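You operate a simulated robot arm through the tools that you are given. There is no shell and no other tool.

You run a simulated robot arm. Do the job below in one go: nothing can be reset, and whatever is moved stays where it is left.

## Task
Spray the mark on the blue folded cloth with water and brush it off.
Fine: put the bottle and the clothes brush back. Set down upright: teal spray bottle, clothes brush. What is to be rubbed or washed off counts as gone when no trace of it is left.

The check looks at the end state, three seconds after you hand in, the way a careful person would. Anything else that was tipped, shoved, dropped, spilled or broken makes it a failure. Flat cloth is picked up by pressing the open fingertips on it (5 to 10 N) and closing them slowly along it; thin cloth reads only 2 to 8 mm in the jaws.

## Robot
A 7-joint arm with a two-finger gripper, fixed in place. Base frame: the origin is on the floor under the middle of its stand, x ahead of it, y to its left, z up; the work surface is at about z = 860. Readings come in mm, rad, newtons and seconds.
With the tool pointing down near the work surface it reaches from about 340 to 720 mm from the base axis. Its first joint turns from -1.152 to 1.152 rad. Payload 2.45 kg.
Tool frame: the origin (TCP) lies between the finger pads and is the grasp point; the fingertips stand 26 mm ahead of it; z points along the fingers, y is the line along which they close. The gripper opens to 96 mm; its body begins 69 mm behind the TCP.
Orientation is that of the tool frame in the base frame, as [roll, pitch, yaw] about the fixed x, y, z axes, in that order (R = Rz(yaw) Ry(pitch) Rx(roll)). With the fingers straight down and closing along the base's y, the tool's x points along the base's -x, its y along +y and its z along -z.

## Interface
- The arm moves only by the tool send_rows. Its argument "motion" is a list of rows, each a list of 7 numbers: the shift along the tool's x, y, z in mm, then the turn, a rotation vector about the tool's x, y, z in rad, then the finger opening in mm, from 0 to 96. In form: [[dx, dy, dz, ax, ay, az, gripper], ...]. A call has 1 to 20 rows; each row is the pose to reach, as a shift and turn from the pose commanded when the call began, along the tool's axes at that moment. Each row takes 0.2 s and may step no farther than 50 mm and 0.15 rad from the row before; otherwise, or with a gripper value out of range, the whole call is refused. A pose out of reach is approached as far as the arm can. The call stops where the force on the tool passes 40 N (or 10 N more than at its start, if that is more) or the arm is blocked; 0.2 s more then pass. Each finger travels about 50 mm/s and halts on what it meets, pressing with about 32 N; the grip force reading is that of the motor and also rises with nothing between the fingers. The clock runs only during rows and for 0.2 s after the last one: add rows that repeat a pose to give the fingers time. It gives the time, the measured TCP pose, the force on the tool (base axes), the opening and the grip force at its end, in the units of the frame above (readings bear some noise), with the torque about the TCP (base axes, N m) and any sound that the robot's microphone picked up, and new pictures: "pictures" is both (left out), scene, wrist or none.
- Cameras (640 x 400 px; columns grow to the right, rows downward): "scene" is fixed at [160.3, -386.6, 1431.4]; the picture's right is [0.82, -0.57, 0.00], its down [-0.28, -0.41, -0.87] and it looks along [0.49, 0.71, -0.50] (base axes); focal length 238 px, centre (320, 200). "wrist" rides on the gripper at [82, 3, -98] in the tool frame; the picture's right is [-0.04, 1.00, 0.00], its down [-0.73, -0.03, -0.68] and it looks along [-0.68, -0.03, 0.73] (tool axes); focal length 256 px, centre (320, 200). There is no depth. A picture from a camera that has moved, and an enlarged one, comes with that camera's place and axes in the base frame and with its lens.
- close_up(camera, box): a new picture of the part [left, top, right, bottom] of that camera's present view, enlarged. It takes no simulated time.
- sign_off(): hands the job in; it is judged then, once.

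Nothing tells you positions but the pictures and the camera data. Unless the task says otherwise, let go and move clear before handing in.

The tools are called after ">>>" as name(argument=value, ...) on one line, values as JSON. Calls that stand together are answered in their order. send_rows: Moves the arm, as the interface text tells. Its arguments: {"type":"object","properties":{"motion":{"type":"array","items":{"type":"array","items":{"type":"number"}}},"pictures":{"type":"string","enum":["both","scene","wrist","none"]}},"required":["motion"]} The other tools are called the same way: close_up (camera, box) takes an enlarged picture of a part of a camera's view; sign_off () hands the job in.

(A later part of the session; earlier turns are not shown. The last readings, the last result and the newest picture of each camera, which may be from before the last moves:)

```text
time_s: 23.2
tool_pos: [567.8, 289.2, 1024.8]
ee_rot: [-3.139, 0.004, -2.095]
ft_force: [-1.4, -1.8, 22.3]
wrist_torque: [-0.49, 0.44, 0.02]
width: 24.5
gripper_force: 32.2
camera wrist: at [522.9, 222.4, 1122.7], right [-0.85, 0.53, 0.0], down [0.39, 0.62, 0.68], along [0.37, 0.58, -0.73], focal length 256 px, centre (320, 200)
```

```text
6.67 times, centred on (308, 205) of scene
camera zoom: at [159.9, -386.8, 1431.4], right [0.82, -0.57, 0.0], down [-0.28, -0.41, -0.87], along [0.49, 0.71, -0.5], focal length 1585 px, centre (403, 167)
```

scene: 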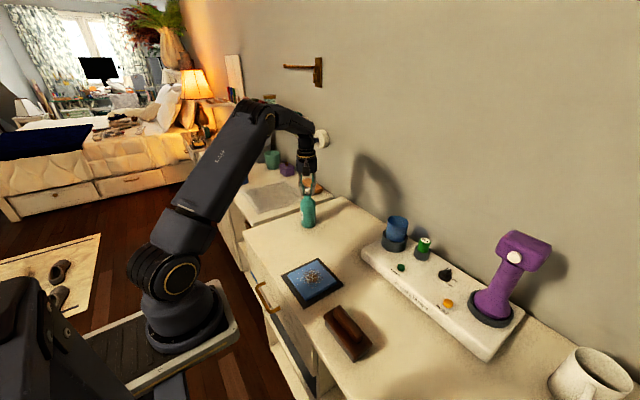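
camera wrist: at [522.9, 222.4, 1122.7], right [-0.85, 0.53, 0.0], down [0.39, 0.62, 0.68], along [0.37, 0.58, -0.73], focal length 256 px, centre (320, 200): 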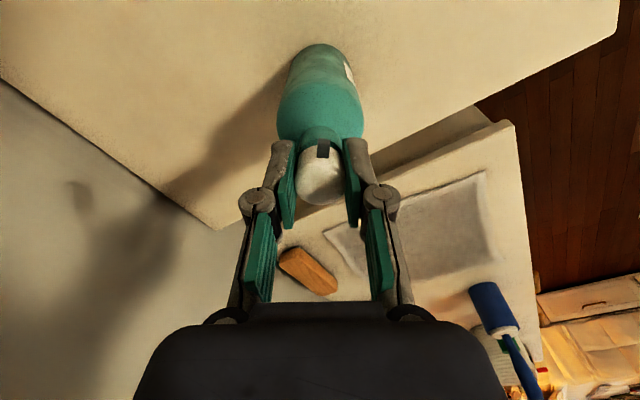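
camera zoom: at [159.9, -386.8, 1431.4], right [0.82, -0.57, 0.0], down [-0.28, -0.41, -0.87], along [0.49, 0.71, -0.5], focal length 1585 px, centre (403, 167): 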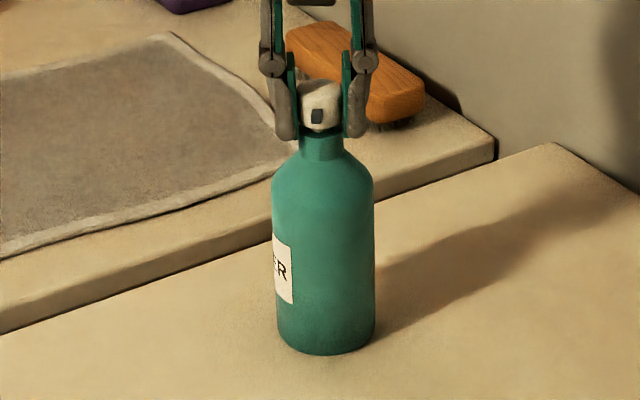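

The pump head did go down this time, and the mark looks changed in the scene picture. I'll zoom in on the cloth.

>>> close_up(camera="scene", box=[270, 250, 360, 310])

>>> close_up(camera="scene", box=[240, 180, 440, 370])

```text
6.67 times, centred on (315, 280) of scene
camera zoom: at [159.9, -386.8, 1431.4], right [0.82, -0.57, 0.0], down [-0.28, -0.41, -0.87], along [0.49, 0.71, -0.5], focal length 1585 px, centre (353, -333)
```

zoom: 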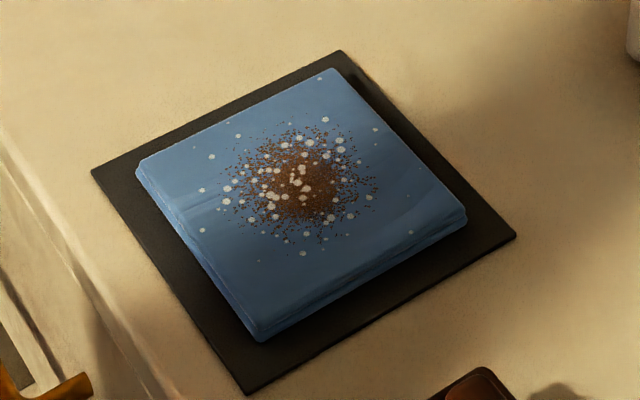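

```text
2.11 times, centred on (340, 275) of scene
camera zoom: at [159.9, -386.8, 1431.4], right [0.82, -0.57, 0.0], down [-0.28, -0.41, -0.87], along [0.49, 0.71, -0.5], focal length 501 px, centre (278, 42)
```

zoom: 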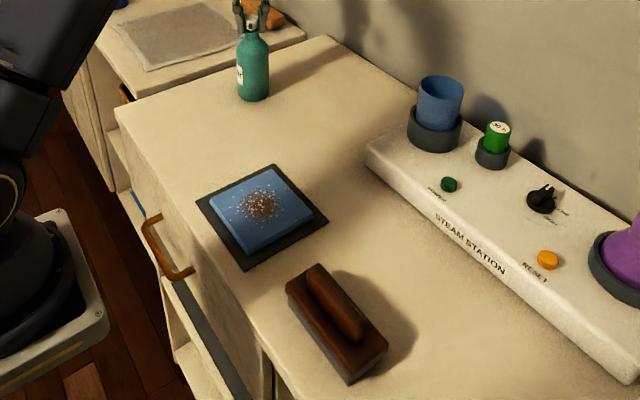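

The spray worked: water droplets now cover the mark. I'll let the pump head back up, release the bottle where it stands (in case I need it again), and rise clear.

>>> send_rows(motion=[[0, 0, -4, 0, 0, 0, 15], [0, 0, -8, 0, 0, 0, 15], [0, 0, -8, 0, 0, 0, 24], [0, 0, -8, 0, 0, 0, 34], [0, 0, -8, 0, 0, 0, 46], [0, 0, -8, 0, 0, 0, 60], [0, 0, -8, 0, 0, 0, 60], [0, 0, -28, 0, 0, 0, 60], [0, 0, -60, 0, 0, 0, 60], [0, 0, -100, 0, 0, 0, 80], [0, 0, -100, 0, 0, 0, 80]])

>>> close_up(camera="scene", box=[240, 180, 440, 370])

```text
time_s: 25.6
tool_pos: [568.0, 288.5, 1125.8]
ee_rot: [-3.141, 0.001, -2.095]
ft_force: [0.0, 0.5, 0.0]
wrist_torque: [-0.03, 0.03, 0.02]
width: 80.0
gripper_force: 0.1
camera wrist: at [522.4, 220.5, 1223.5], right [-0.85, 0.53, 0.0], down [0.39, 0.62, 0.68], along [0.36, 0.57, -0.73], focal length 256 px, centre (320, 200)
```

scene: 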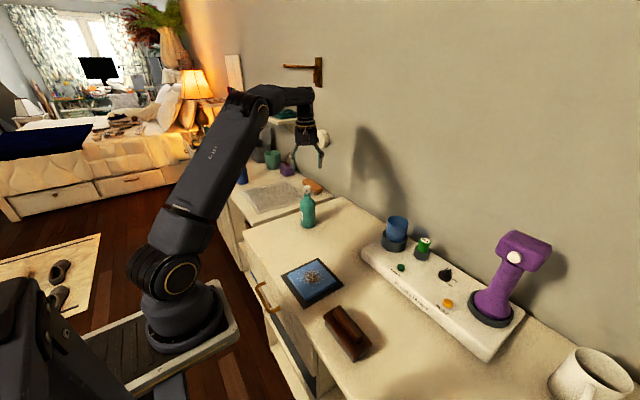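
wrist: 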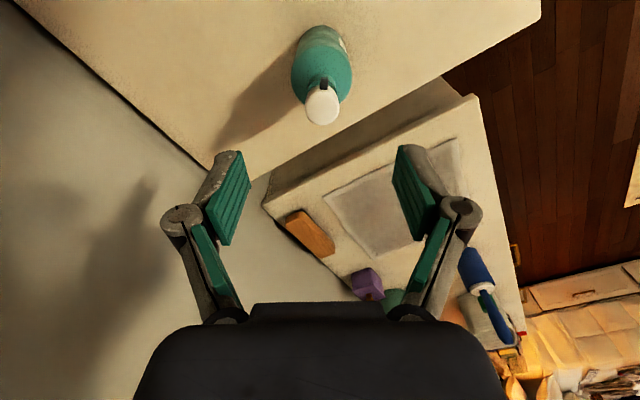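

```text
2.11 times, centred on (340, 275) of scene
camera zoom: at [160.3, -386.6, 1431.4], right [0.82, -0.57, 0.0], down [-0.28, -0.41, -0.87], along [0.49, 0.71, -0.5], focal length 501 px, centre (278, 42)
```

zoom: 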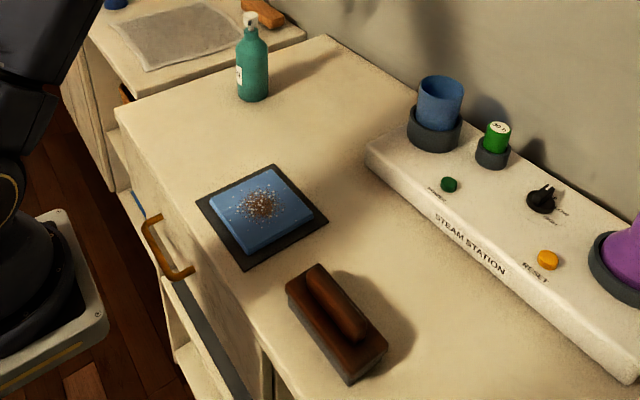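

The bottle stands free. Next I fetch the brush: I'll move above it at about (397, -150), turned so the fingers close across its handle (along x), and look first.

>>> send_rows(motion=[[38.8, -5.9, 0, 0, 0, -0.0436, 80], [77.5, -11.9, 0, 0, 0, -0.0873, 80], [116.3, -17.8, 0, 0, 0, -0.1309, 80], [155, -23.7, 0, 0, 0, -0.1745, 80], [193.8, -29.7, 5, 0, 0, -0.2182, 80], [232.6, -35.6, 10, 0, 0, -0.2618, 80], [271.4, -41.5, 15, 0, 0, -0.3054, 80], [310.1, -47.5, 22, 0, 0, -0.3491, 80], [348.9, -53.4, 28, 0, 0, -0.3927, 80], [387.7, -59.3, 34, 0, 0, -0.4363, 80], [426.4, -65.3, 40, 0, 0, -0.48, 80], [465.2, -71.2, 46, 0, 0, -0.5236, 80], [465.2, -71.2, 46, 0, 0, -0.5236, 80]])

>>> close_up(camera="wrist", box=[220, 0, 420, 200])

>>> close_up(camera="scene", box=[300, 280, 400, 380])

```text
time_s: 28.4
tool_pos: [395.8, -147.2, 1078.0]
ee_rot: [-3.141, 0.0, -1.572]
ft_force: [0.2, -0.9, -0.1]
wrist_torque: [-0.01, -0.02, -0.04]
width: 80.3
gripper_force: 0.1
camera wrist: at [391.3, -228.7, 1175.3], right [-1.0, 0.04, 0.0], down [0.03, 0.73, 0.68], along [0.03, 0.68, -0.73], focal length 256 px, centre (320, 200)
```

scene: 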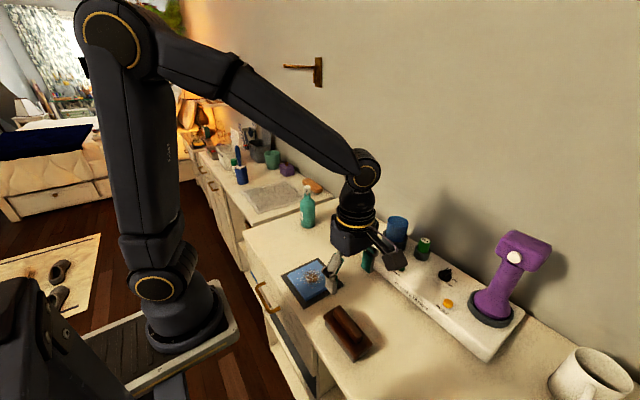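
wrist: 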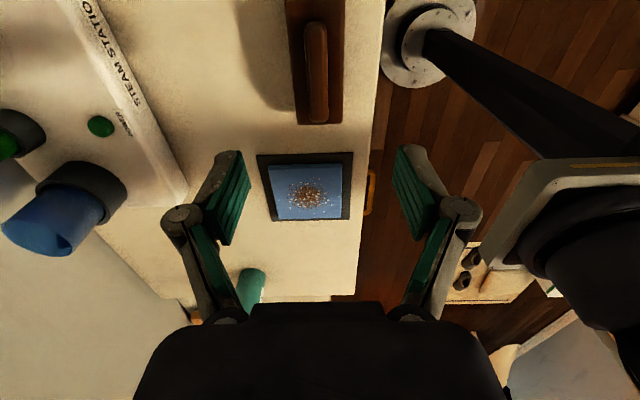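

```text
2.00 times, centred on (320, 100) of wrist
camera zoom: at [391.3, -228.7, 1175.3], right [-1.0, 0.04, 0.0], down [0.03, 0.73, 0.68], along [0.03, 0.68, -0.73], focal length 512 px, centre (320, 400)
```

zoom: 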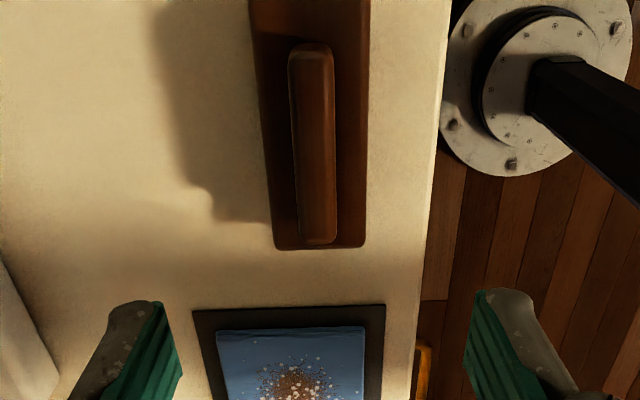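

```text
4.00 times, centred on (350, 330) of scene
camera zoom: at [160.3, -386.6, 1431.4], right [0.82, -0.57, 0.0], down [-0.28, -0.41, -0.87], along [0.49, 0.71, -0.5], focal length 951 px, centre (200, -320)
```

zoom: 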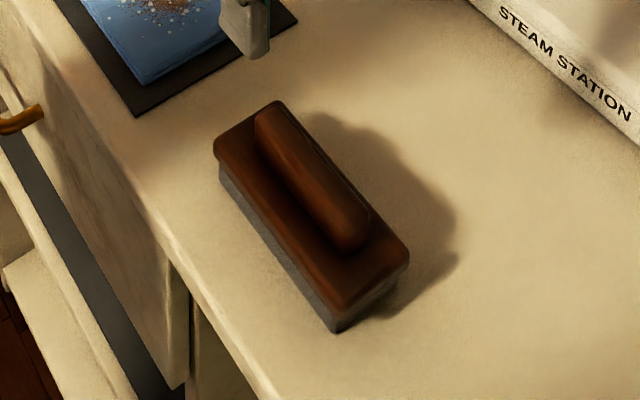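

The brush handle runs along y at about x = 398, y = -190…-106, top near z = 920; the wooden base's top is near z = 889. I'll lower the open fingers around the handle, stopping with the tips just above the base.

>>> send_rows(motion=[[1.5, -3, 40, 0, 0, 0, 80], [1.5, -3, 80, 0, 0, 0, 70], [1.5, -3, 115, 0, 0, 0, 60], [1.5, -3, 140, 0, 0, 0, 60], [1.5, -3, 154, 0, 0, 0, 60], [1.5, -3, 154, 0, 0, 0, 60]])

>>> close_up(camera="wrist", box=[200, 40, 440, 280])

>>> close_up(camera="scene", box=[300, 260, 400, 380])

```text
time_s: 29.8
tool_pos: [399.6, -149.0, 922.3]
ee_rot: [-3.14, -0.001, -1.571]
ft_force: [-0.4, 0.1, -0.4]
wrist_torque: [0.0, -0.03, 0.02]
width: 60.0
gripper_force: 0.1
camera wrist: at [395.1, -229.9, 1020.8], right [-1.0, 0.04, 0.0], down [0.03, 0.73, 0.68], along [0.03, 0.68, -0.73], focal length 256 px, centre (320, 200)
```

scene: 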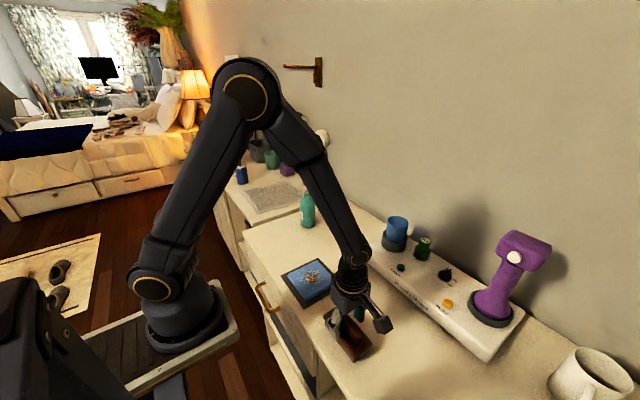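
wrist: 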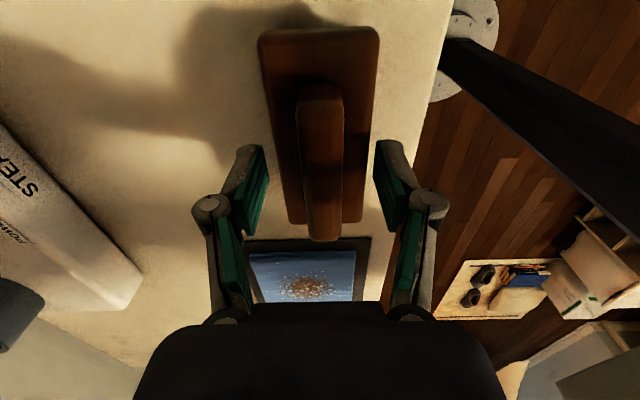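

```text
1.67 times, centred on (320, 160) of wrist
camera zoom: at [395.1, -229.9, 1020.8], right [-1.0, 0.04, 0.0], down [0.03, 0.73, 0.68], along [0.03, 0.68, -0.73], focal length 427 px, centre (320, 267)
```

zoom: 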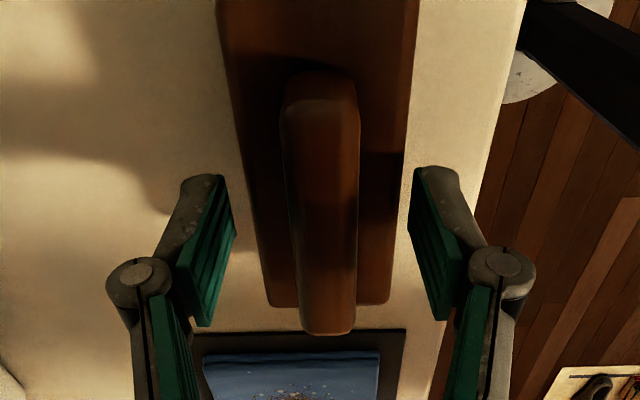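

```text
3.33 times, centred on (350, 320) of scene
camera zoom: at [160.3, -386.6, 1431.4], right [0.82, -0.57, 0.0], down [-0.28, -0.41, -0.87], along [0.49, 0.71, -0.5], focal length 792 px, centre (220, -200)
```

zoom: 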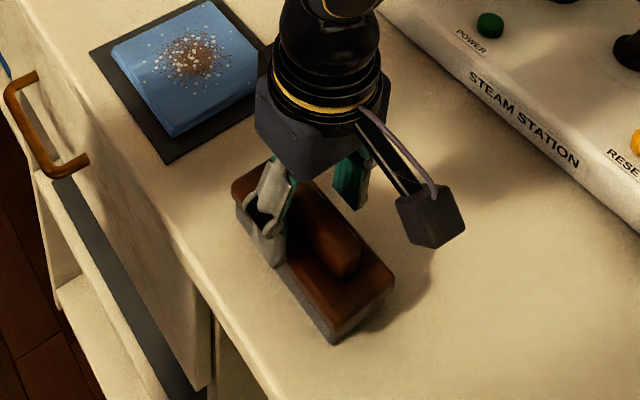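

The fingers straddle the handle well centred, tips a few millimetres above the base. I'll go 2 mm lower and close on the handle.

>>> send_rows(motion=[[0, 0, 2, 0, 0, 0, 50], [0, 0, 2, 0, 0, 0, 40], [0, 0, 2, 0, 0, 0, 32], [0, 0, 2, 0, 0, 0, 25], [0, 0, 2, 0, 0, 0, 20], [0, 0, 2, 0, 0, 0, 14], [0, 0, 2, 0, 0, 0, 10], [0, 0, 2, 0, 0, 0, 10]])

>>> close_up(camera="wrist", box=[200, 40, 440, 280])

```text
time_s: 30.5
tool_pos: [399.9, -150.2, 923.6]
ee_rot: [-3.14, -0.003, -1.57]
ft_force: [-6.1, 0.2, 27.6]
wrist_torque: [0.06, 0.27, 0.08]
width: 19.8
gripper_force: 17.0
stopped in row 3: the force on the tool passed its limit at 51 N (the readings are from after the stop); the commanded pose is now the measured one
camera wrist: at [395.4, -230.6, 1022.0], right [-1.0, 0.04, 0.0], down [0.03, 0.74, 0.68], along [0.03, 0.68, -0.74], focal length 256 px, centre (320, 200)
```

scene: 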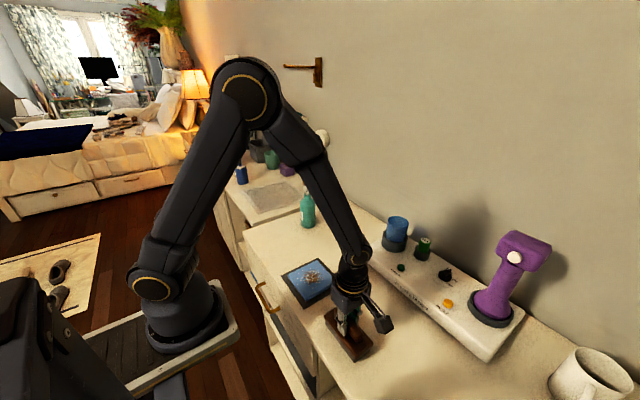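
wrist: 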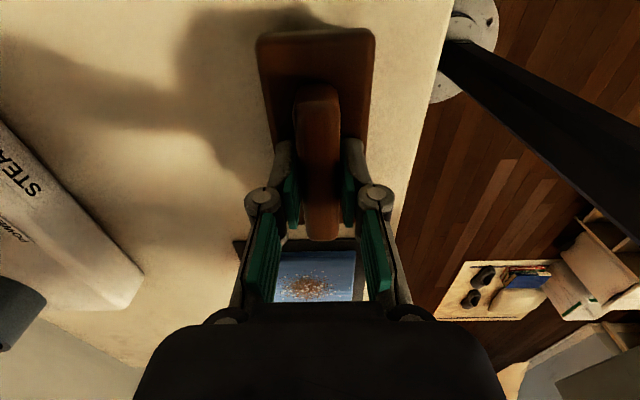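

```text
1.67 times, centred on (320, 160) of wrist
camera zoom: at [395.4, -230.6, 1022.0], right [-1.0, 0.04, 0.0], down [0.03, 0.74, 0.68], along [0.03, 0.68, -0.74], focal length 427 px, centre (320, 267)
```

zoom: 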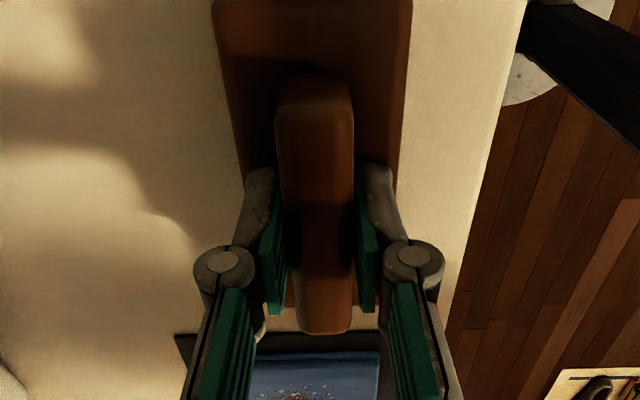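

The tips swing slightly lower as they close and pressed on the brush base, so the call stopped. The fingers are around the handle; I'll ease open, rise 4 mm and close again.

>>> send_rows(motion=[[0, 0, -1, 0, 0, 0, 24], [0, 0, -3, 0, 0, 0, 26], [0, 0, -5, 0, 0, 0, 26], [0, 0, -5, 0, 0, 0, 20], [0, 0, -5, 0, 0, 0, 14], [0, 0, -5, 0, 0, 0, 10], [0, 0, -5, 0, 0, 0, 10]], pictures="wrist")

```text
time_s: 32.1
tool_pos: [400.3, -149.0, 928.2]
ee_rot: [3.141, -0.001, -1.571]
ft_force: [-0.3, 0.1, 0.7]
wrist_torque: [-0.01, 0.03, -0.02]
width: 19.4
gripper_force: 32.2
camera wrist: at [394.9, -230.2, 1025.9], right [-1.0, 0.04, 0.0], down [0.03, 0.73, 0.68], along [0.03, 0.68, -0.74], focal length 256 px, centre (320, 200)
```

wrist: 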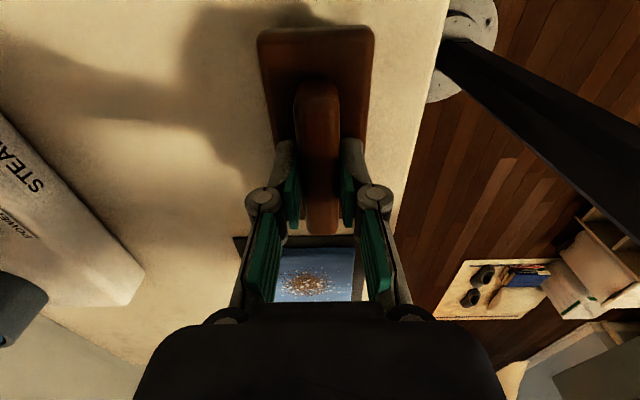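

The brush handle is held (19.4 mm, 32 N) with the tool at z = 928 while the bristles stand on the table. I'll lift it and carry it over the cloth, staying well above it.

>>> send_rows(motion=[[0, 0, -10, 0, 0, 0, 8], [0, 0, -30, 0, 0, 0, 8], [0, 0, -60, 0, 0, 0, 8], [-24, -3, -65, 0, 0, 0, 8], [-48, -6, -65, 0, 0, 0, 8], [-72, -9, -65, 0, 0, 0, 8], [-96, -12, -65, 0, 0, 0, 8], [-120, -15, -65, 0, 0, 0, 8], [-144, -18, -65, 0, 0, 0, 8], [-168, -20, -65, 0, 0, 0, 8], [-190, -22, -65, 0, 0, 0, 8], [-190, -22, -65, 0, 0, 0, 8]])

>>> close_up(camera="scene", box=[240, 200, 400, 340])

>>> close_up(camera="wrist", box=[200, 0, 440, 280])

```text
time_s: 34.7
tool_pos: [422.2, 41.9, 992.1]
ee_rot: [-3.14, 0.0, -1.569]
ft_force: [0.8, 0.9, -1.1]
wrist_torque: [0.0, -0.04, -0.02]
width: 19.2
gripper_force: 32.2
camera wrist: at [417.0, -38.6, 1090.9], right [-1.0, 0.04, 0.0], down [0.03, 0.73, 0.68], along [0.03, 0.68, -0.74], focal length 256 px, centre (320, 200)
```

scene: 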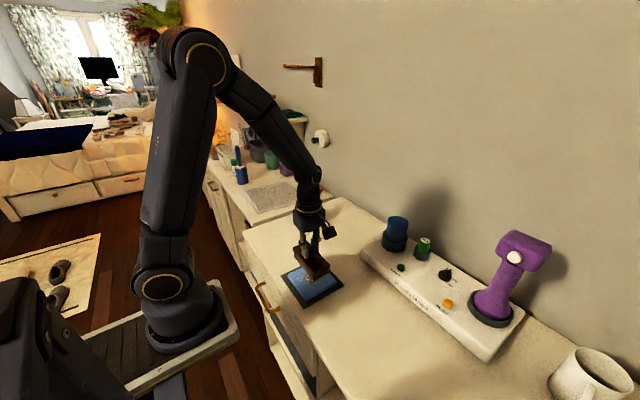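
wrist: 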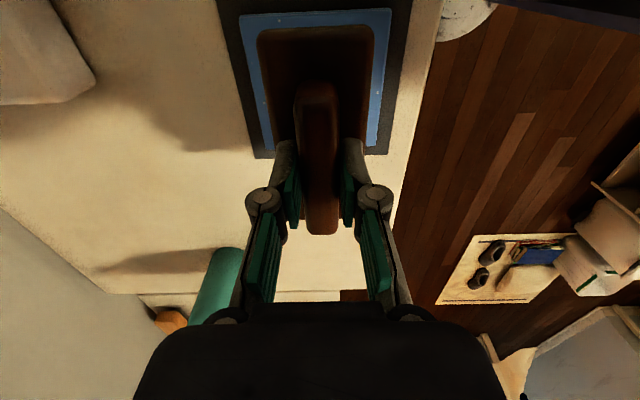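

```text
2.86 times, centred on (320, 270) of scene
camera zoom: at [160.4, -386.5, 1431.4], right [0.82, -0.57, 0.0], down [-0.28, -0.41, -0.87], along [0.49, 0.71, -0.5], focal length 679 px, centre (320, 0)
```

zoom: 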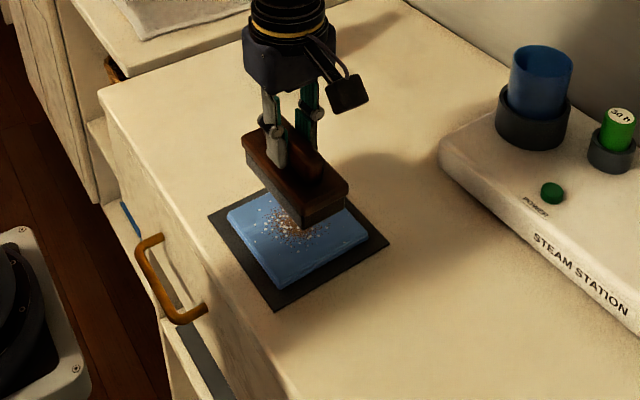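

```text
1.43 times, centred on (320, 140) of wrist
camera zoom: at [417.0, -38.6, 1090.9], right [-1.0, 0.04, 0.0], down [0.03, 0.73, 0.68], along [0.03, 0.68, -0.74], focal length 366 px, centre (320, 286)
```

zoom: 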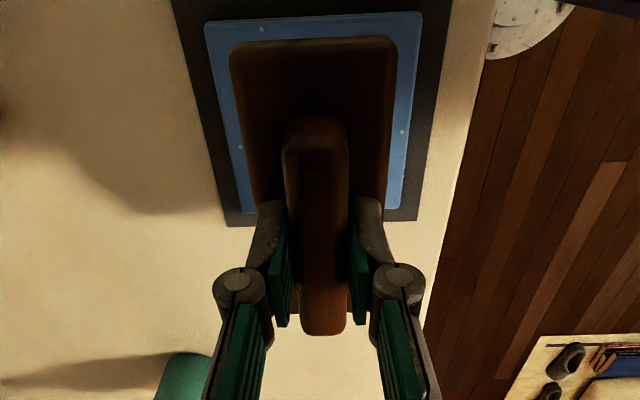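

The brush is right above the mark, bristles about 45 mm over the cloth. I'll lower it carefully until the bristles just touch.

>>> send_rows(motion=[[0, 0, 15, 0, 0, 0, 8], [0, 0, 30, 0, 0, 0, 8], [0, 0, 38, 0, 0, 0, 8], [0, 0, 41, 0, 0, 0, 8], [0, 0, 43, 0, 0, 0, 8], [0, 0, 43, 0, 0, 0, 8]])

>>> close_up(camera="scene", box=[260, 220, 370, 320])

```text
time_s: 36.1
tool_pos: [422.6, 41.4, 949.6]
ee_rot: [3.14, -0.001, -1.57]
ft_force: [0.4, -1.4, -1.6]
wrist_torque: [-0.03, 0.01, 0.0]
width: 19.5
gripper_force: 31.9
camera wrist: at [417.6, -39.9, 1047.5], right [-1.0, 0.04, 0.0], down [0.03, 0.73, 0.68], along [0.03, 0.68, -0.73], focal length 256 px, centre (320, 200)
```

scene: 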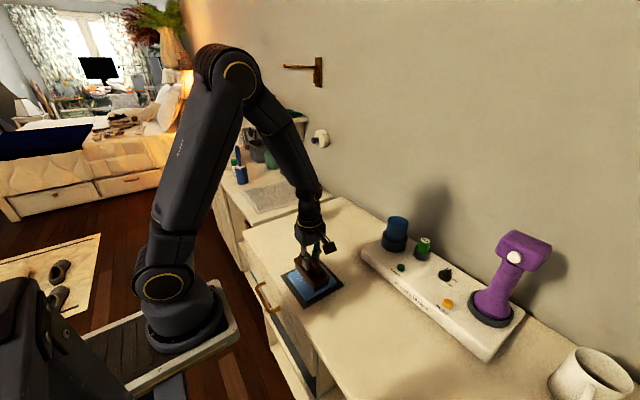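
wrist: 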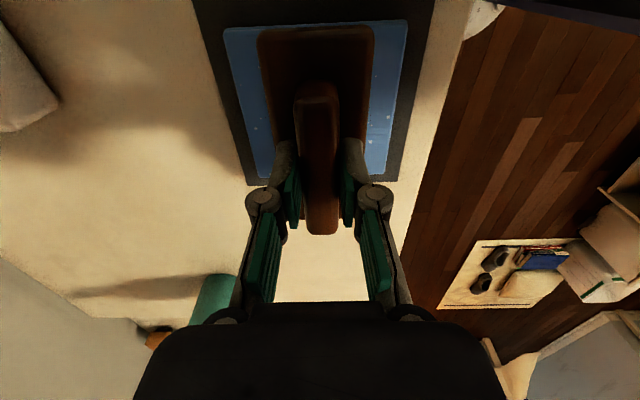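

```text
4.00 times, centred on (315, 270) of scene
camera zoom: at [160.4, -386.6, 1431.4], right [0.82, -0.57, 0.0], down [-0.28, -0.41, -0.87], along [0.49, 0.71, -0.5], focal length 951 px, centre (340, -80)
```

zoom: 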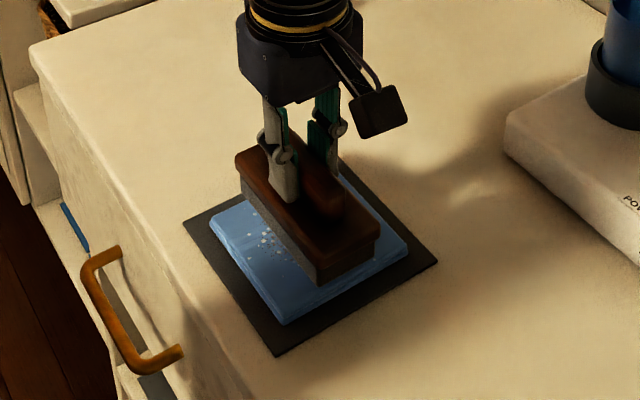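

No contact yet at z = 949.6. I'll continue down a millimetre or so at a time until the force shows light contact.

>>> send_rows(motion=[[0, 0, 1.5, 0, 0, 0, 8], [0, 0, 3, 0, 0, 0, 8], [0, 0, 4, 0, 0, 0, 8], [0, 0, 4, 0, 0, 0, 8]], pictures="none")

```text
time_s: 37.1
tool_pos: [422.5, 39.2, 944.9]
ee_rot: [3.142, -0.001, -1.571]
ft_force: [0.1, 0.2, -0.9]
wrist_torque: [-0.02, -0.01, 0.01]
width: 19.3
gripper_force: 31.4
```

>>> send_rows(motion=[[0, 0, 1.5, 0, 0, 0, 8], [0, 0, 3, 0, 0, 0, 8], [0, 0, 3, 0, 0, 0, 8]], pictures="scene")

>>> close_up(camera="scene", box=[260, 220, 370, 320])

```text
time_s: 37.9
tool_pos: [420.8, 39.2, 943.0]
ee_rot: [-3.14, -0.001, -1.571]
ft_force: [-2.8, 1.1, 15.0]
wrist_torque: [0.08, 0.14, -0.03]
width: 19.4
gripper_force: 31.6
```

scene: 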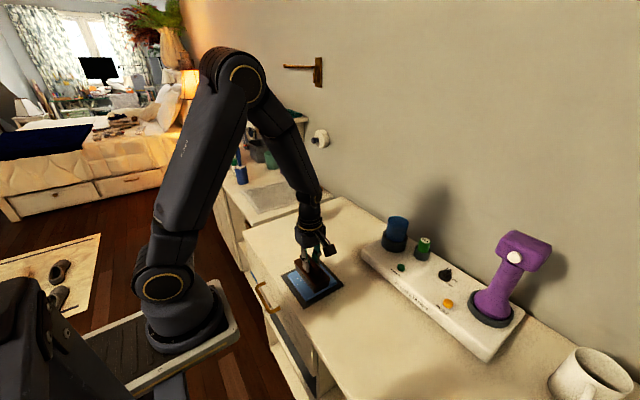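

```text
4.00 times, centred on (315, 270) of scene
camera zoom: at [160.1, -386.6, 1431.4], right [0.82, -0.57, 0.0], down [-0.28, -0.41, -0.87], along [0.49, 0.71, -0.5], focal length 951 px, centre (340, -80)
```

zoom: 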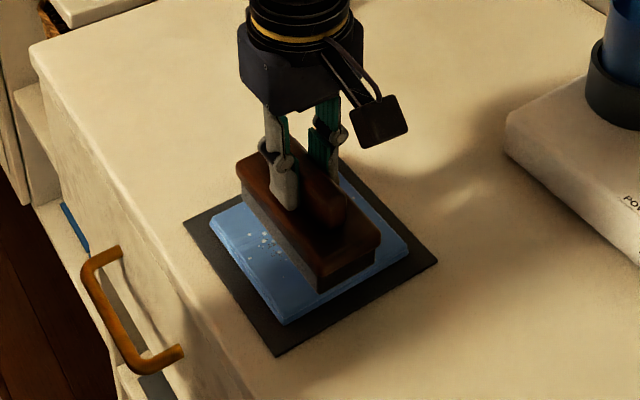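

Bristles touch at about z = 944 (now 15 N, a bit much). I'll ease off 1 mm and make one slow stroke forth and back across the mark, then check that the cloth stays put.

>>> send_rows(motion=[[0, 0, -1, 0, 0, 0, 8], [0, -9, -1, 0, 0, 0, 8], [0, -18, -1, 0, 0, 0, 8], [0, -26, -1, 0, 0, 0, 8], [0, -18, -1, 0, 0, 0, 8], [0, -9, -1, 0, 0, 0, 8], [0, 0, -1, 0, 0, 0, 8], [0, 9, -1, 0, 0, 0, 8], [0, 18, -1, 0, 0, 0, 8], [0, 24, -1, 0, 0, 0, 8], [0, 16, -1, 0, 0, 0, 8], [0, 8, -1, 0, 0, 0, 8], [0, 0, -1, 0, 0, 0, 8]])

>>> close_up(camera="scene", box=[260, 220, 370, 320])

```text
time_s: 40.7
tool_pos: [421.9, 39.4, 944.1]
ee_rot: [3.14, -0.002, -1.572]
ft_force: [0.5, 0.7, -1.4]
wrist_torque: [0.01, 0.03, -0.02]
width: 19.3
gripper_force: 32.4
camera wrist: at [417.1, -40.5, 1041.7], right [-1.0, 0.04, 0.0], down [0.03, 0.73, 0.68], along [0.03, 0.68, -0.74], focal length 256 px, centre (320, 200)
```

scene: 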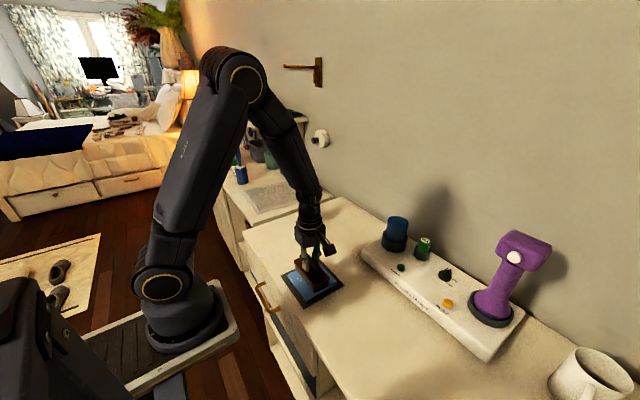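
wrist: 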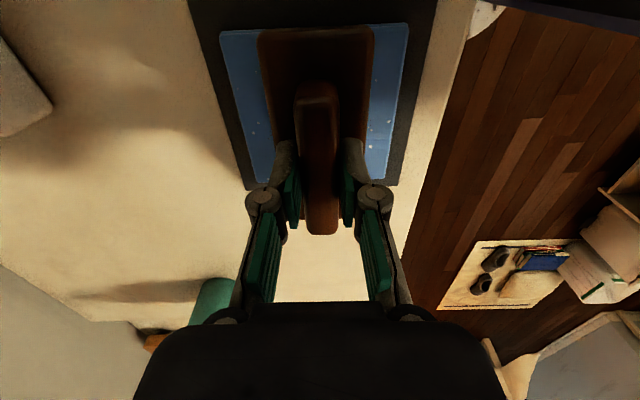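

```text
4.00 times, centred on (315, 270) of scene
camera zoom: at [160.4, -386.6, 1431.4], right [0.82, -0.57, 0.0], down [-0.28, -0.41, -0.87], along [0.49, 0.71, -0.5], focal length 951 px, centre (340, -80)
```

zoom: 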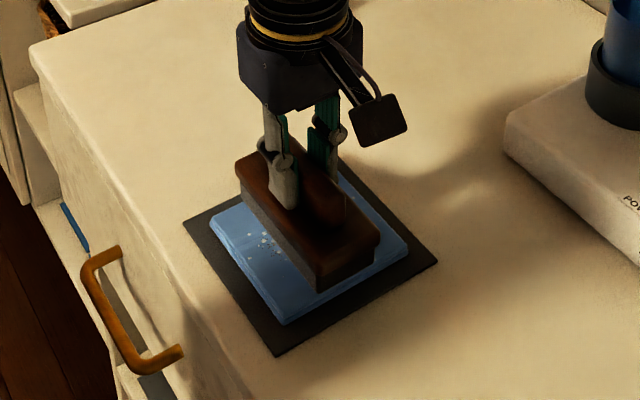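

That stroke floated just above the cloth (no contact force), and the cloth has not moved. I'll press 0.8 mm deeper for light contact and repeat the stroke.

>>> send_rows(motion=[[0, 0, 0.4, 0, 0, 0, 8], [0, 0, 0.8, 0, 0, 0, 8], [0, -9, 0.8, 0, 0, 0, 8], [0, -18, 0.8, 0, 0, 0, 8], [0, -26, 0.8, 0, 0, 0, 8], [0, -26, 0.8, 0, 0, 0, 8]])

>>> close_up(camera="scene", box=[260, 220, 370, 320])

```text
time_s: 42.1
tool_pos: [447.3, 40.5, 942.6]
ee_rot: [3.141, -0.002, -1.572]
ft_force: [-3.8, -0.6, 10.7]
wrist_torque: [0.05, 0.19, 0.02]
width: 19.5
gripper_force: 32.0
camera wrist: at [443.0, -40.3, 1040.6], right [-1.0, 0.04, 0.0], down [0.03, 0.73, 0.68], along [0.03, 0.68, -0.74], focal length 256 px, centre (320, 200)
```

scene: 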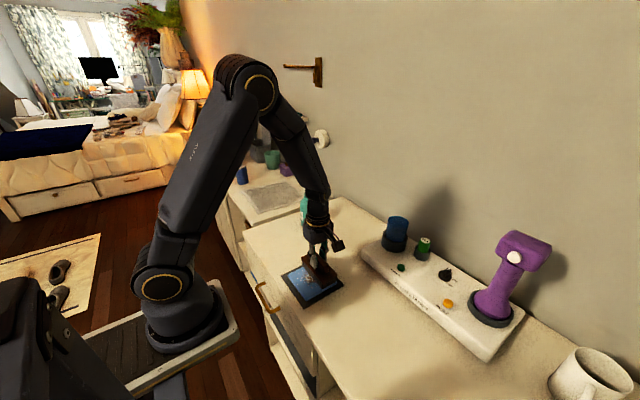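
wrist: 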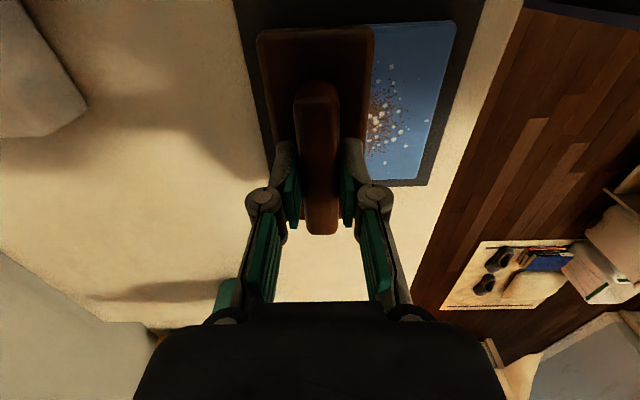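

```text
4.00 times, centred on (315, 270) of scene
camera zoom: at [160.1, -386.6, 1431.4], right [0.82, -0.57, 0.0], down [-0.28, -0.41, -0.87], along [0.49, 0.71, -0.5], focal length 951 px, centre (340, -80)
```

zoom: 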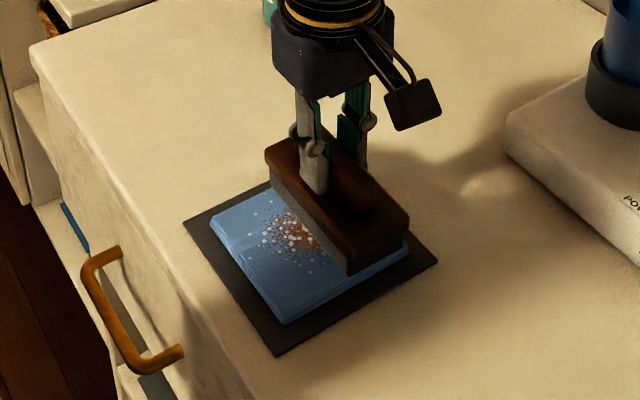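

Now the brush is in light contact (about 11 N), the cloth stays put and the mark is already thinner where the brush passed. I'll do several slow strokes back and forth.

>>> send_rows(motion=[[0, 10, 0, 0, 0, 0, 8], [0, 20, 0, 0, 0, 0, 8], [0, 30, 0, 0, 0, 0, 8], [0, 40, 0, 0, 0, 0, 8], [0, 50, 0, 0, 0, 0, 8], [0, 40, 0, 0, 0, 0, 8], [0, 30, 0, 0, 0, 0, 8], [0, 20, 0, 0, 0, 0, 8], [0, 10, 0, 0, 0, 0, 8], [0, 0, 0, 0, 0, 0, 8], [0, 10, 0, 0, 0, 0, 8], [0, 20, 0, 0, 0, 0, 8], [0, 30, 0, 0, 0, 0, 8], [0, 40, 0, 0, 0, 0, 8], [0, 50, 0, 0, 0, 0, 8], [0, 40, 0, 0, 0, 0, 8], [0, 30, 0, 0, 0, 0, 8], [0, 20, 0, 0, 0, 0, 8], [0, 10, 0, 0, 0, 0, 8], [0, 0, 0, 0, 0, 0, 8]])

>>> close_up(camera="scene", box=[260, 220, 370, 320])

>>> close_up(camera="wrist", box=[220, 0, 480, 200])

```text
time_s: 46.3
tool_pos: [445.7, 40.6, 944.4]
ee_rot: [3.14, -0.001, -1.571]
ft_force: [-0.3, 0.4, -1.3]
wrist_torque: [-0.02, 0.0, 0.02]
width: 19.4
gripper_force: 31.6
camera wrist: at [442.2, -39.5, 1041.7], right [-1.0, 0.04, 0.0], down [0.03, 0.73, 0.68], along [0.03, 0.68, -0.74], focal length 256 px, centre (320, 200)
```

scene: 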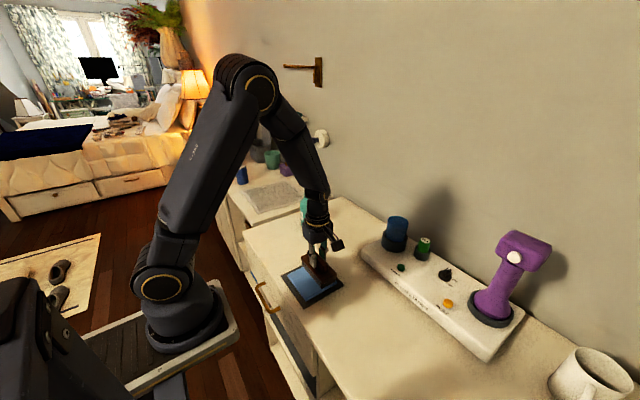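
wrist: 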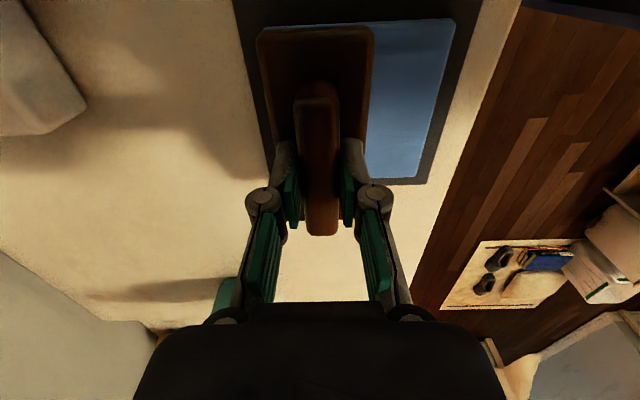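

```text
4.00 times, centred on (315, 270) of scene
camera zoom: at [160.4, -386.6, 1431.4], right [0.82, -0.57, 0.0], down [-0.28, -0.41, -0.87], along [0.49, 0.71, -0.5], focal length 951 px, centre (340, -80)
```

zoom: 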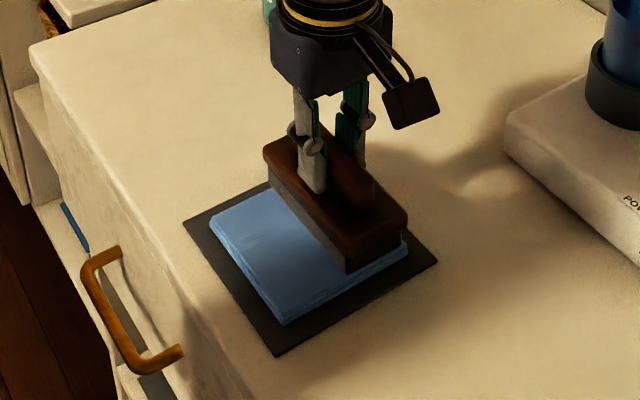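

```text
2.00 times, centred on (350, 100) of wrist
camera zoom: at [442.2, -39.5, 1041.7], right [-1.0, 0.04, 0.0], down [0.03, 0.73, 0.68], along [0.03, 0.68, -0.74], focal length 512 px, centre (260, 400)
```

zoom: 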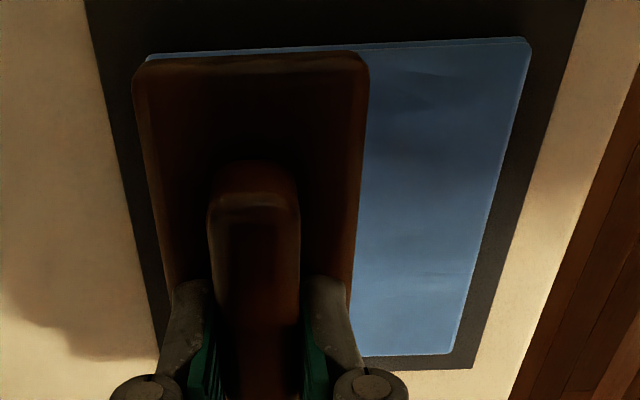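

The visible part of the cloth is clean. I'll lift the brush and carry it back above its original place, then inspect the whole cloth.

>>> send_rows(motion=[[0, 0, -15, 0, 0, 0, 8], [0, 0, -40, 0, 0, 0, 8], [24, 6, -45, 0, 0, 0, 8], [48, 12, -45, 0, 0, 0, 8], [72, 18, -45, 0, 0, 0, 8], [96, 24, -45, 0, 0, 0, 8], [120, 30, -45, 0, 0, 0, 8], [144, 36, -45, 0, 0, 0, 8], [168, 42, -45, 0, 0, 0, 8], [190, 47.5, -45, 0, 0, 0, 8], [190, 47.5, -45, 0, 0, 0, 8]])

>>> close_up(camera="scene", box=[270, 250, 360, 320])

>>> close_up(camera="wrist", box=[200, 100, 440, 320])

```text
time_s: 48.7
tool_pos: [400.7, -148.8, 988.9]
ee_rot: [-3.141, -0.001, -1.571]
ft_force: [0.7, -0.2, -2.8]
wrist_torque: [0.01, -0.02, 0.01]
width: 19.4
gripper_force: 31.9
camera wrist: at [396.4, -229.6, 1085.9], right [-1.0, 0.04, 0.0], down [0.03, 0.73, 0.68], along [0.03, 0.68, -0.73], focal length 256 px, centre (320, 200)
```

scene: 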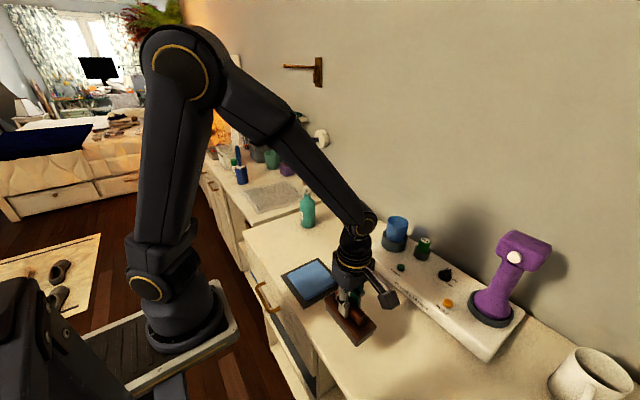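
wrist: 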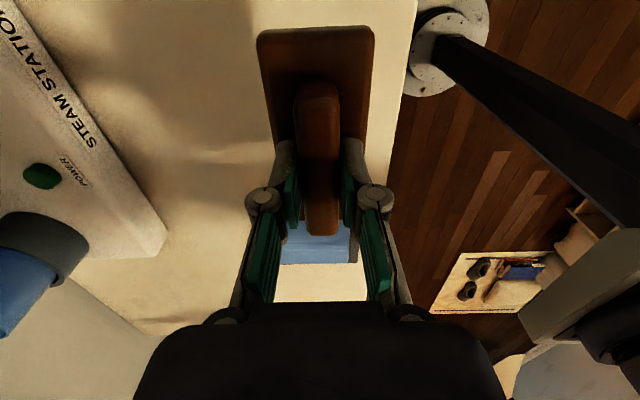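

```text
5.71 times, centred on (315, 285) of scene
camera zoom: at [160.3, -386.6, 1431.4], right [0.82, -0.57, 0.0], down [-0.28, -0.41, -0.87], along [0.49, 0.71, -0.5], focal length 1359 px, centre (349, -286)
```

zoom: 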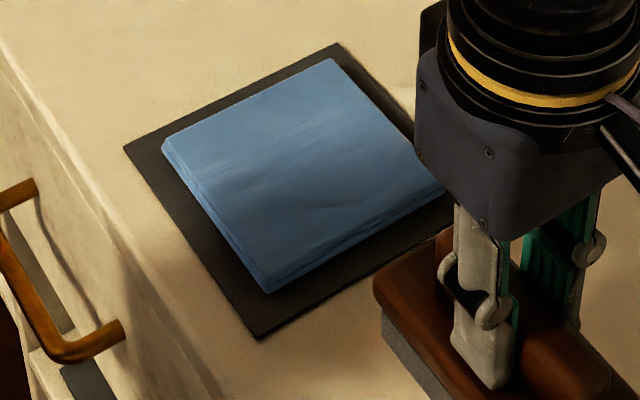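

```text
1.82 times, centred on (320, 210) of wrist
camera zoom: at [396.4, -229.6, 1085.9], right [-1.0, 0.04, 0.0], down [0.03, 0.73, 0.68], along [0.03, 0.68, -0.73], focal length 465 px, centre (320, 182)
```

zoom: 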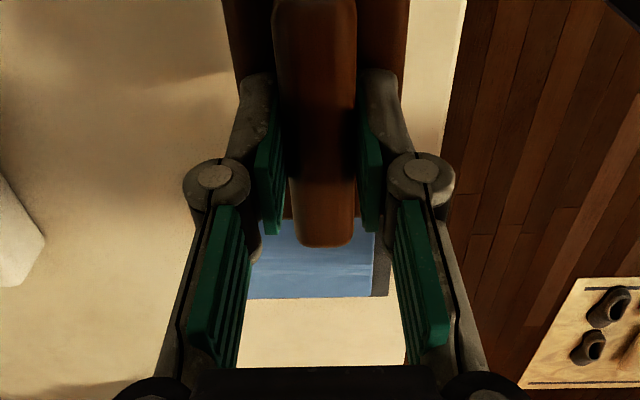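

The cloth is completely clean and has not moved. I'll lower the brush onto its original spot and release it gently.

>>> send_rows(motion=[[0, 0, 20, 0, 0, 0, 8], [0, 0, 40, 0, 0, 0, 8], [0, 0, 52, 0, 0, 0, 8], [0, 0, 57, 0, 0, 0, 8], [0, 0, 58.5, 0, 0, 0, 8], [0, 0, 58.5, 0, 0, 0, 8]], pictures="none")

```text
time_s: 50.1
tool_pos: [399.7, -150.0, 929.0]
ee_rot: [-3.141, -0.001, -1.572]
ft_force: [0.1, -0.6, -1.7]
wrist_torque: [-0.01, 0.04, -0.02]
width: 19.6
gripper_force: 32.3
```

>>> send_rows(motion=[[0, 0, 0.7, 0, 0, 0, 8], [0, 0, 1.4, 0, 0, 0, 8], [0, 0, 1.4, 0, 0, 0, 8]], pictures="scene")

>>> close_up(camera="scene", box=[300, 270, 400, 380])

```text
time_s: 50.9
tool_pos: [400.6, -150.0, 928.7]
ee_rot: [-3.141, -0.003, -1.572]
ft_force: [0.4, -0.6, -0.5]
wrist_torque: [0.01, 0.03, -0.01]
width: 19.6
gripper_force: 32.0
```

scene: 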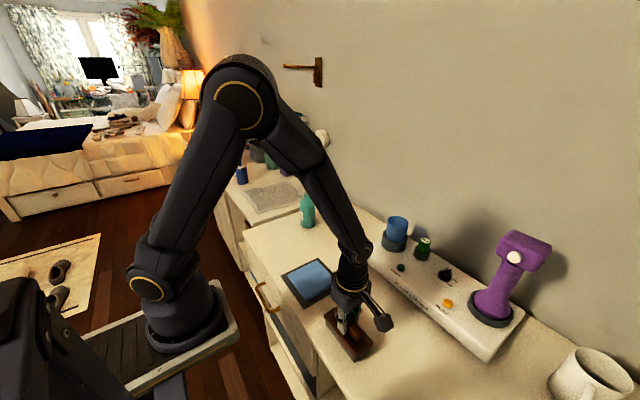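

```text
3.64 times, centred on (350, 325) of scene
camera zoom: at [160.4, -386.6, 1431.4], right [0.82, -0.57, 0.0], down [-0.28, -0.41, -0.87], along [0.49, 0.71, -0.5], focal length 865 px, centre (211, -254)
```

zoom: 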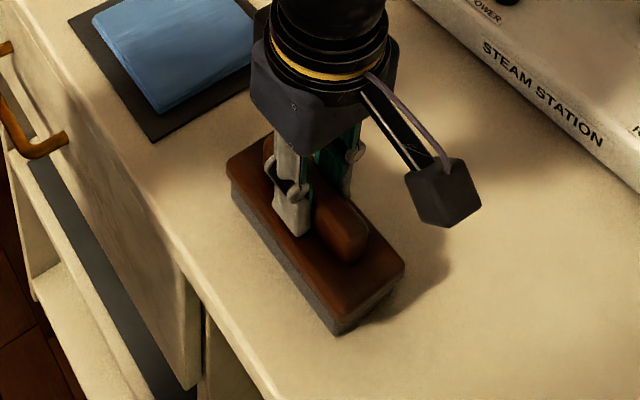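

The bristles are nearly down. One more millimetre and then I check the force.

>>> send_rows(motion=[[0, 0, 0.6, 0, 0, 0, 8], [0, 0, 1.2, 0, 0, 0, 8], [0, 0, 1.2, 0, 0, 0, 8]], pictures="none")

```text
time_s: 51.7
tool_pos: [400.2, -150.2, 925.6]
ee_rot: [-3.14, -0.002, -1.57]
ft_force: [-1.3, 1.6, 7.4]
wrist_torque: [-0.34, 0.06, -0.05]
width: 19.2
gripper_force: 31.5
```

The brush rests on the table with a light push. I'll open the fingers slowly and rise straight up.

>>> send_rows(motion=[[0, 0, -0.5, 0, 0, 0, 20], [0, 0, -0.5, 0, 0, 0, 26], [0, 0, -0.5, 0, 0, 0, 34], [0, 0, -2, 0, 0, 0, 44], [0, 0, -4, 0, 0, 0, 50], [0, 0, -12, 0, 0, 0, 50], [0, 0, -30, 0, 0, 0, 50], [0, 0, -65, 0, 0, 0, 60], [0, 0, -105, 0, 0, 0, 70], [0, 0, -150, 0, 0, 0, 80], [0, 0, -200, 0, 0, 0, 80], [0, 0, -200, 0, 0, 0, 80]])

>>> close_up(camera="scene", box=[240, 200, 440, 380])

>>> close_up(camera="wrist", box=[200, 0, 440, 230])

```text
time_s: 54.3
tool_pos: [401.5, -148.0, 1129.2]
ee_rot: [3.14, 0.0, -1.57]
ft_force: [-1.1, -0.2, -0.3]
wrist_torque: [0.01, 0.0, 0.0]
width: 80.1
gripper_force: 0.2
camera wrist: at [397.1, -228.3, 1226.8], right [-1.0, 0.04, 0.0], down [0.03, 0.73, 0.68], along [0.03, 0.68, -0.73], focal length 256 px, centre (320, 200)
```

scene: 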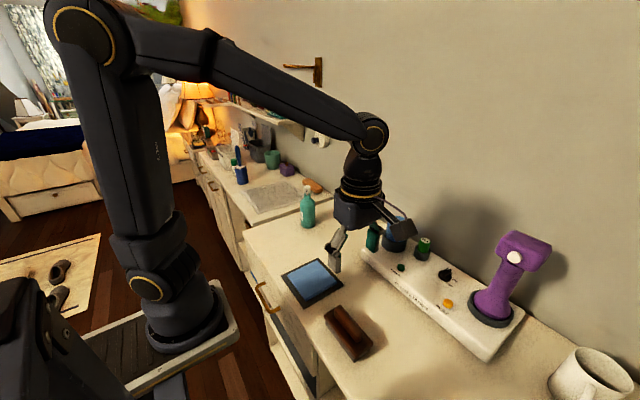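
wrist: 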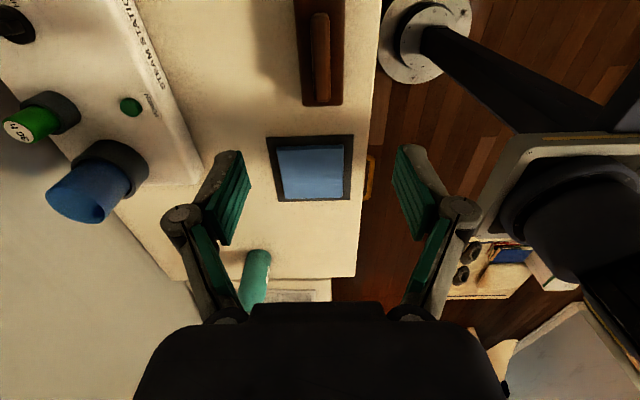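

```text
2.22 times, centred on (340, 290) of scene
camera zoom: at [160.3, -386.5, 1431.4], right [0.82, -0.57, 0.0], down [-0.28, -0.41, -0.87], along [0.49, 0.71, -0.5], focal length 528 px, centre (276, 0)
```

zoom: 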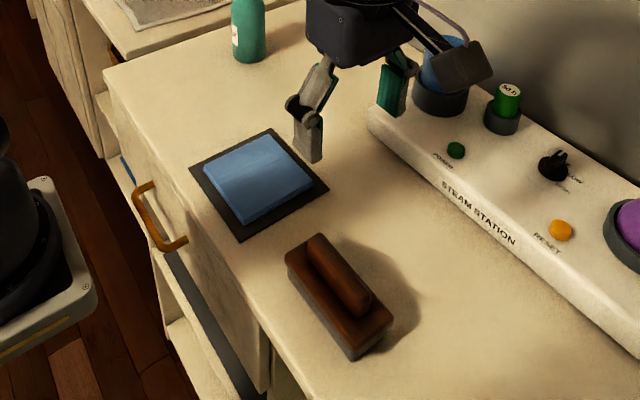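

```text
1.74 times, centred on (320, 115) of wrist
camera zoom: at [397.1, -228.3, 1226.8], right [-1.0, 0.04, 0.0], down [0.03, 0.73, 0.68], along [0.03, 0.68, -0.73], focal length 445 px, centre (320, 348)
```

zoom: 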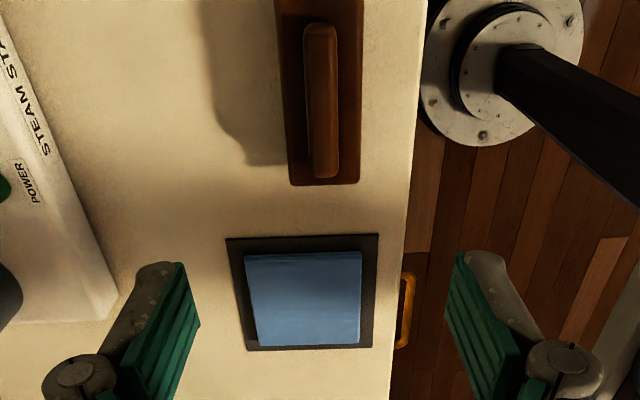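

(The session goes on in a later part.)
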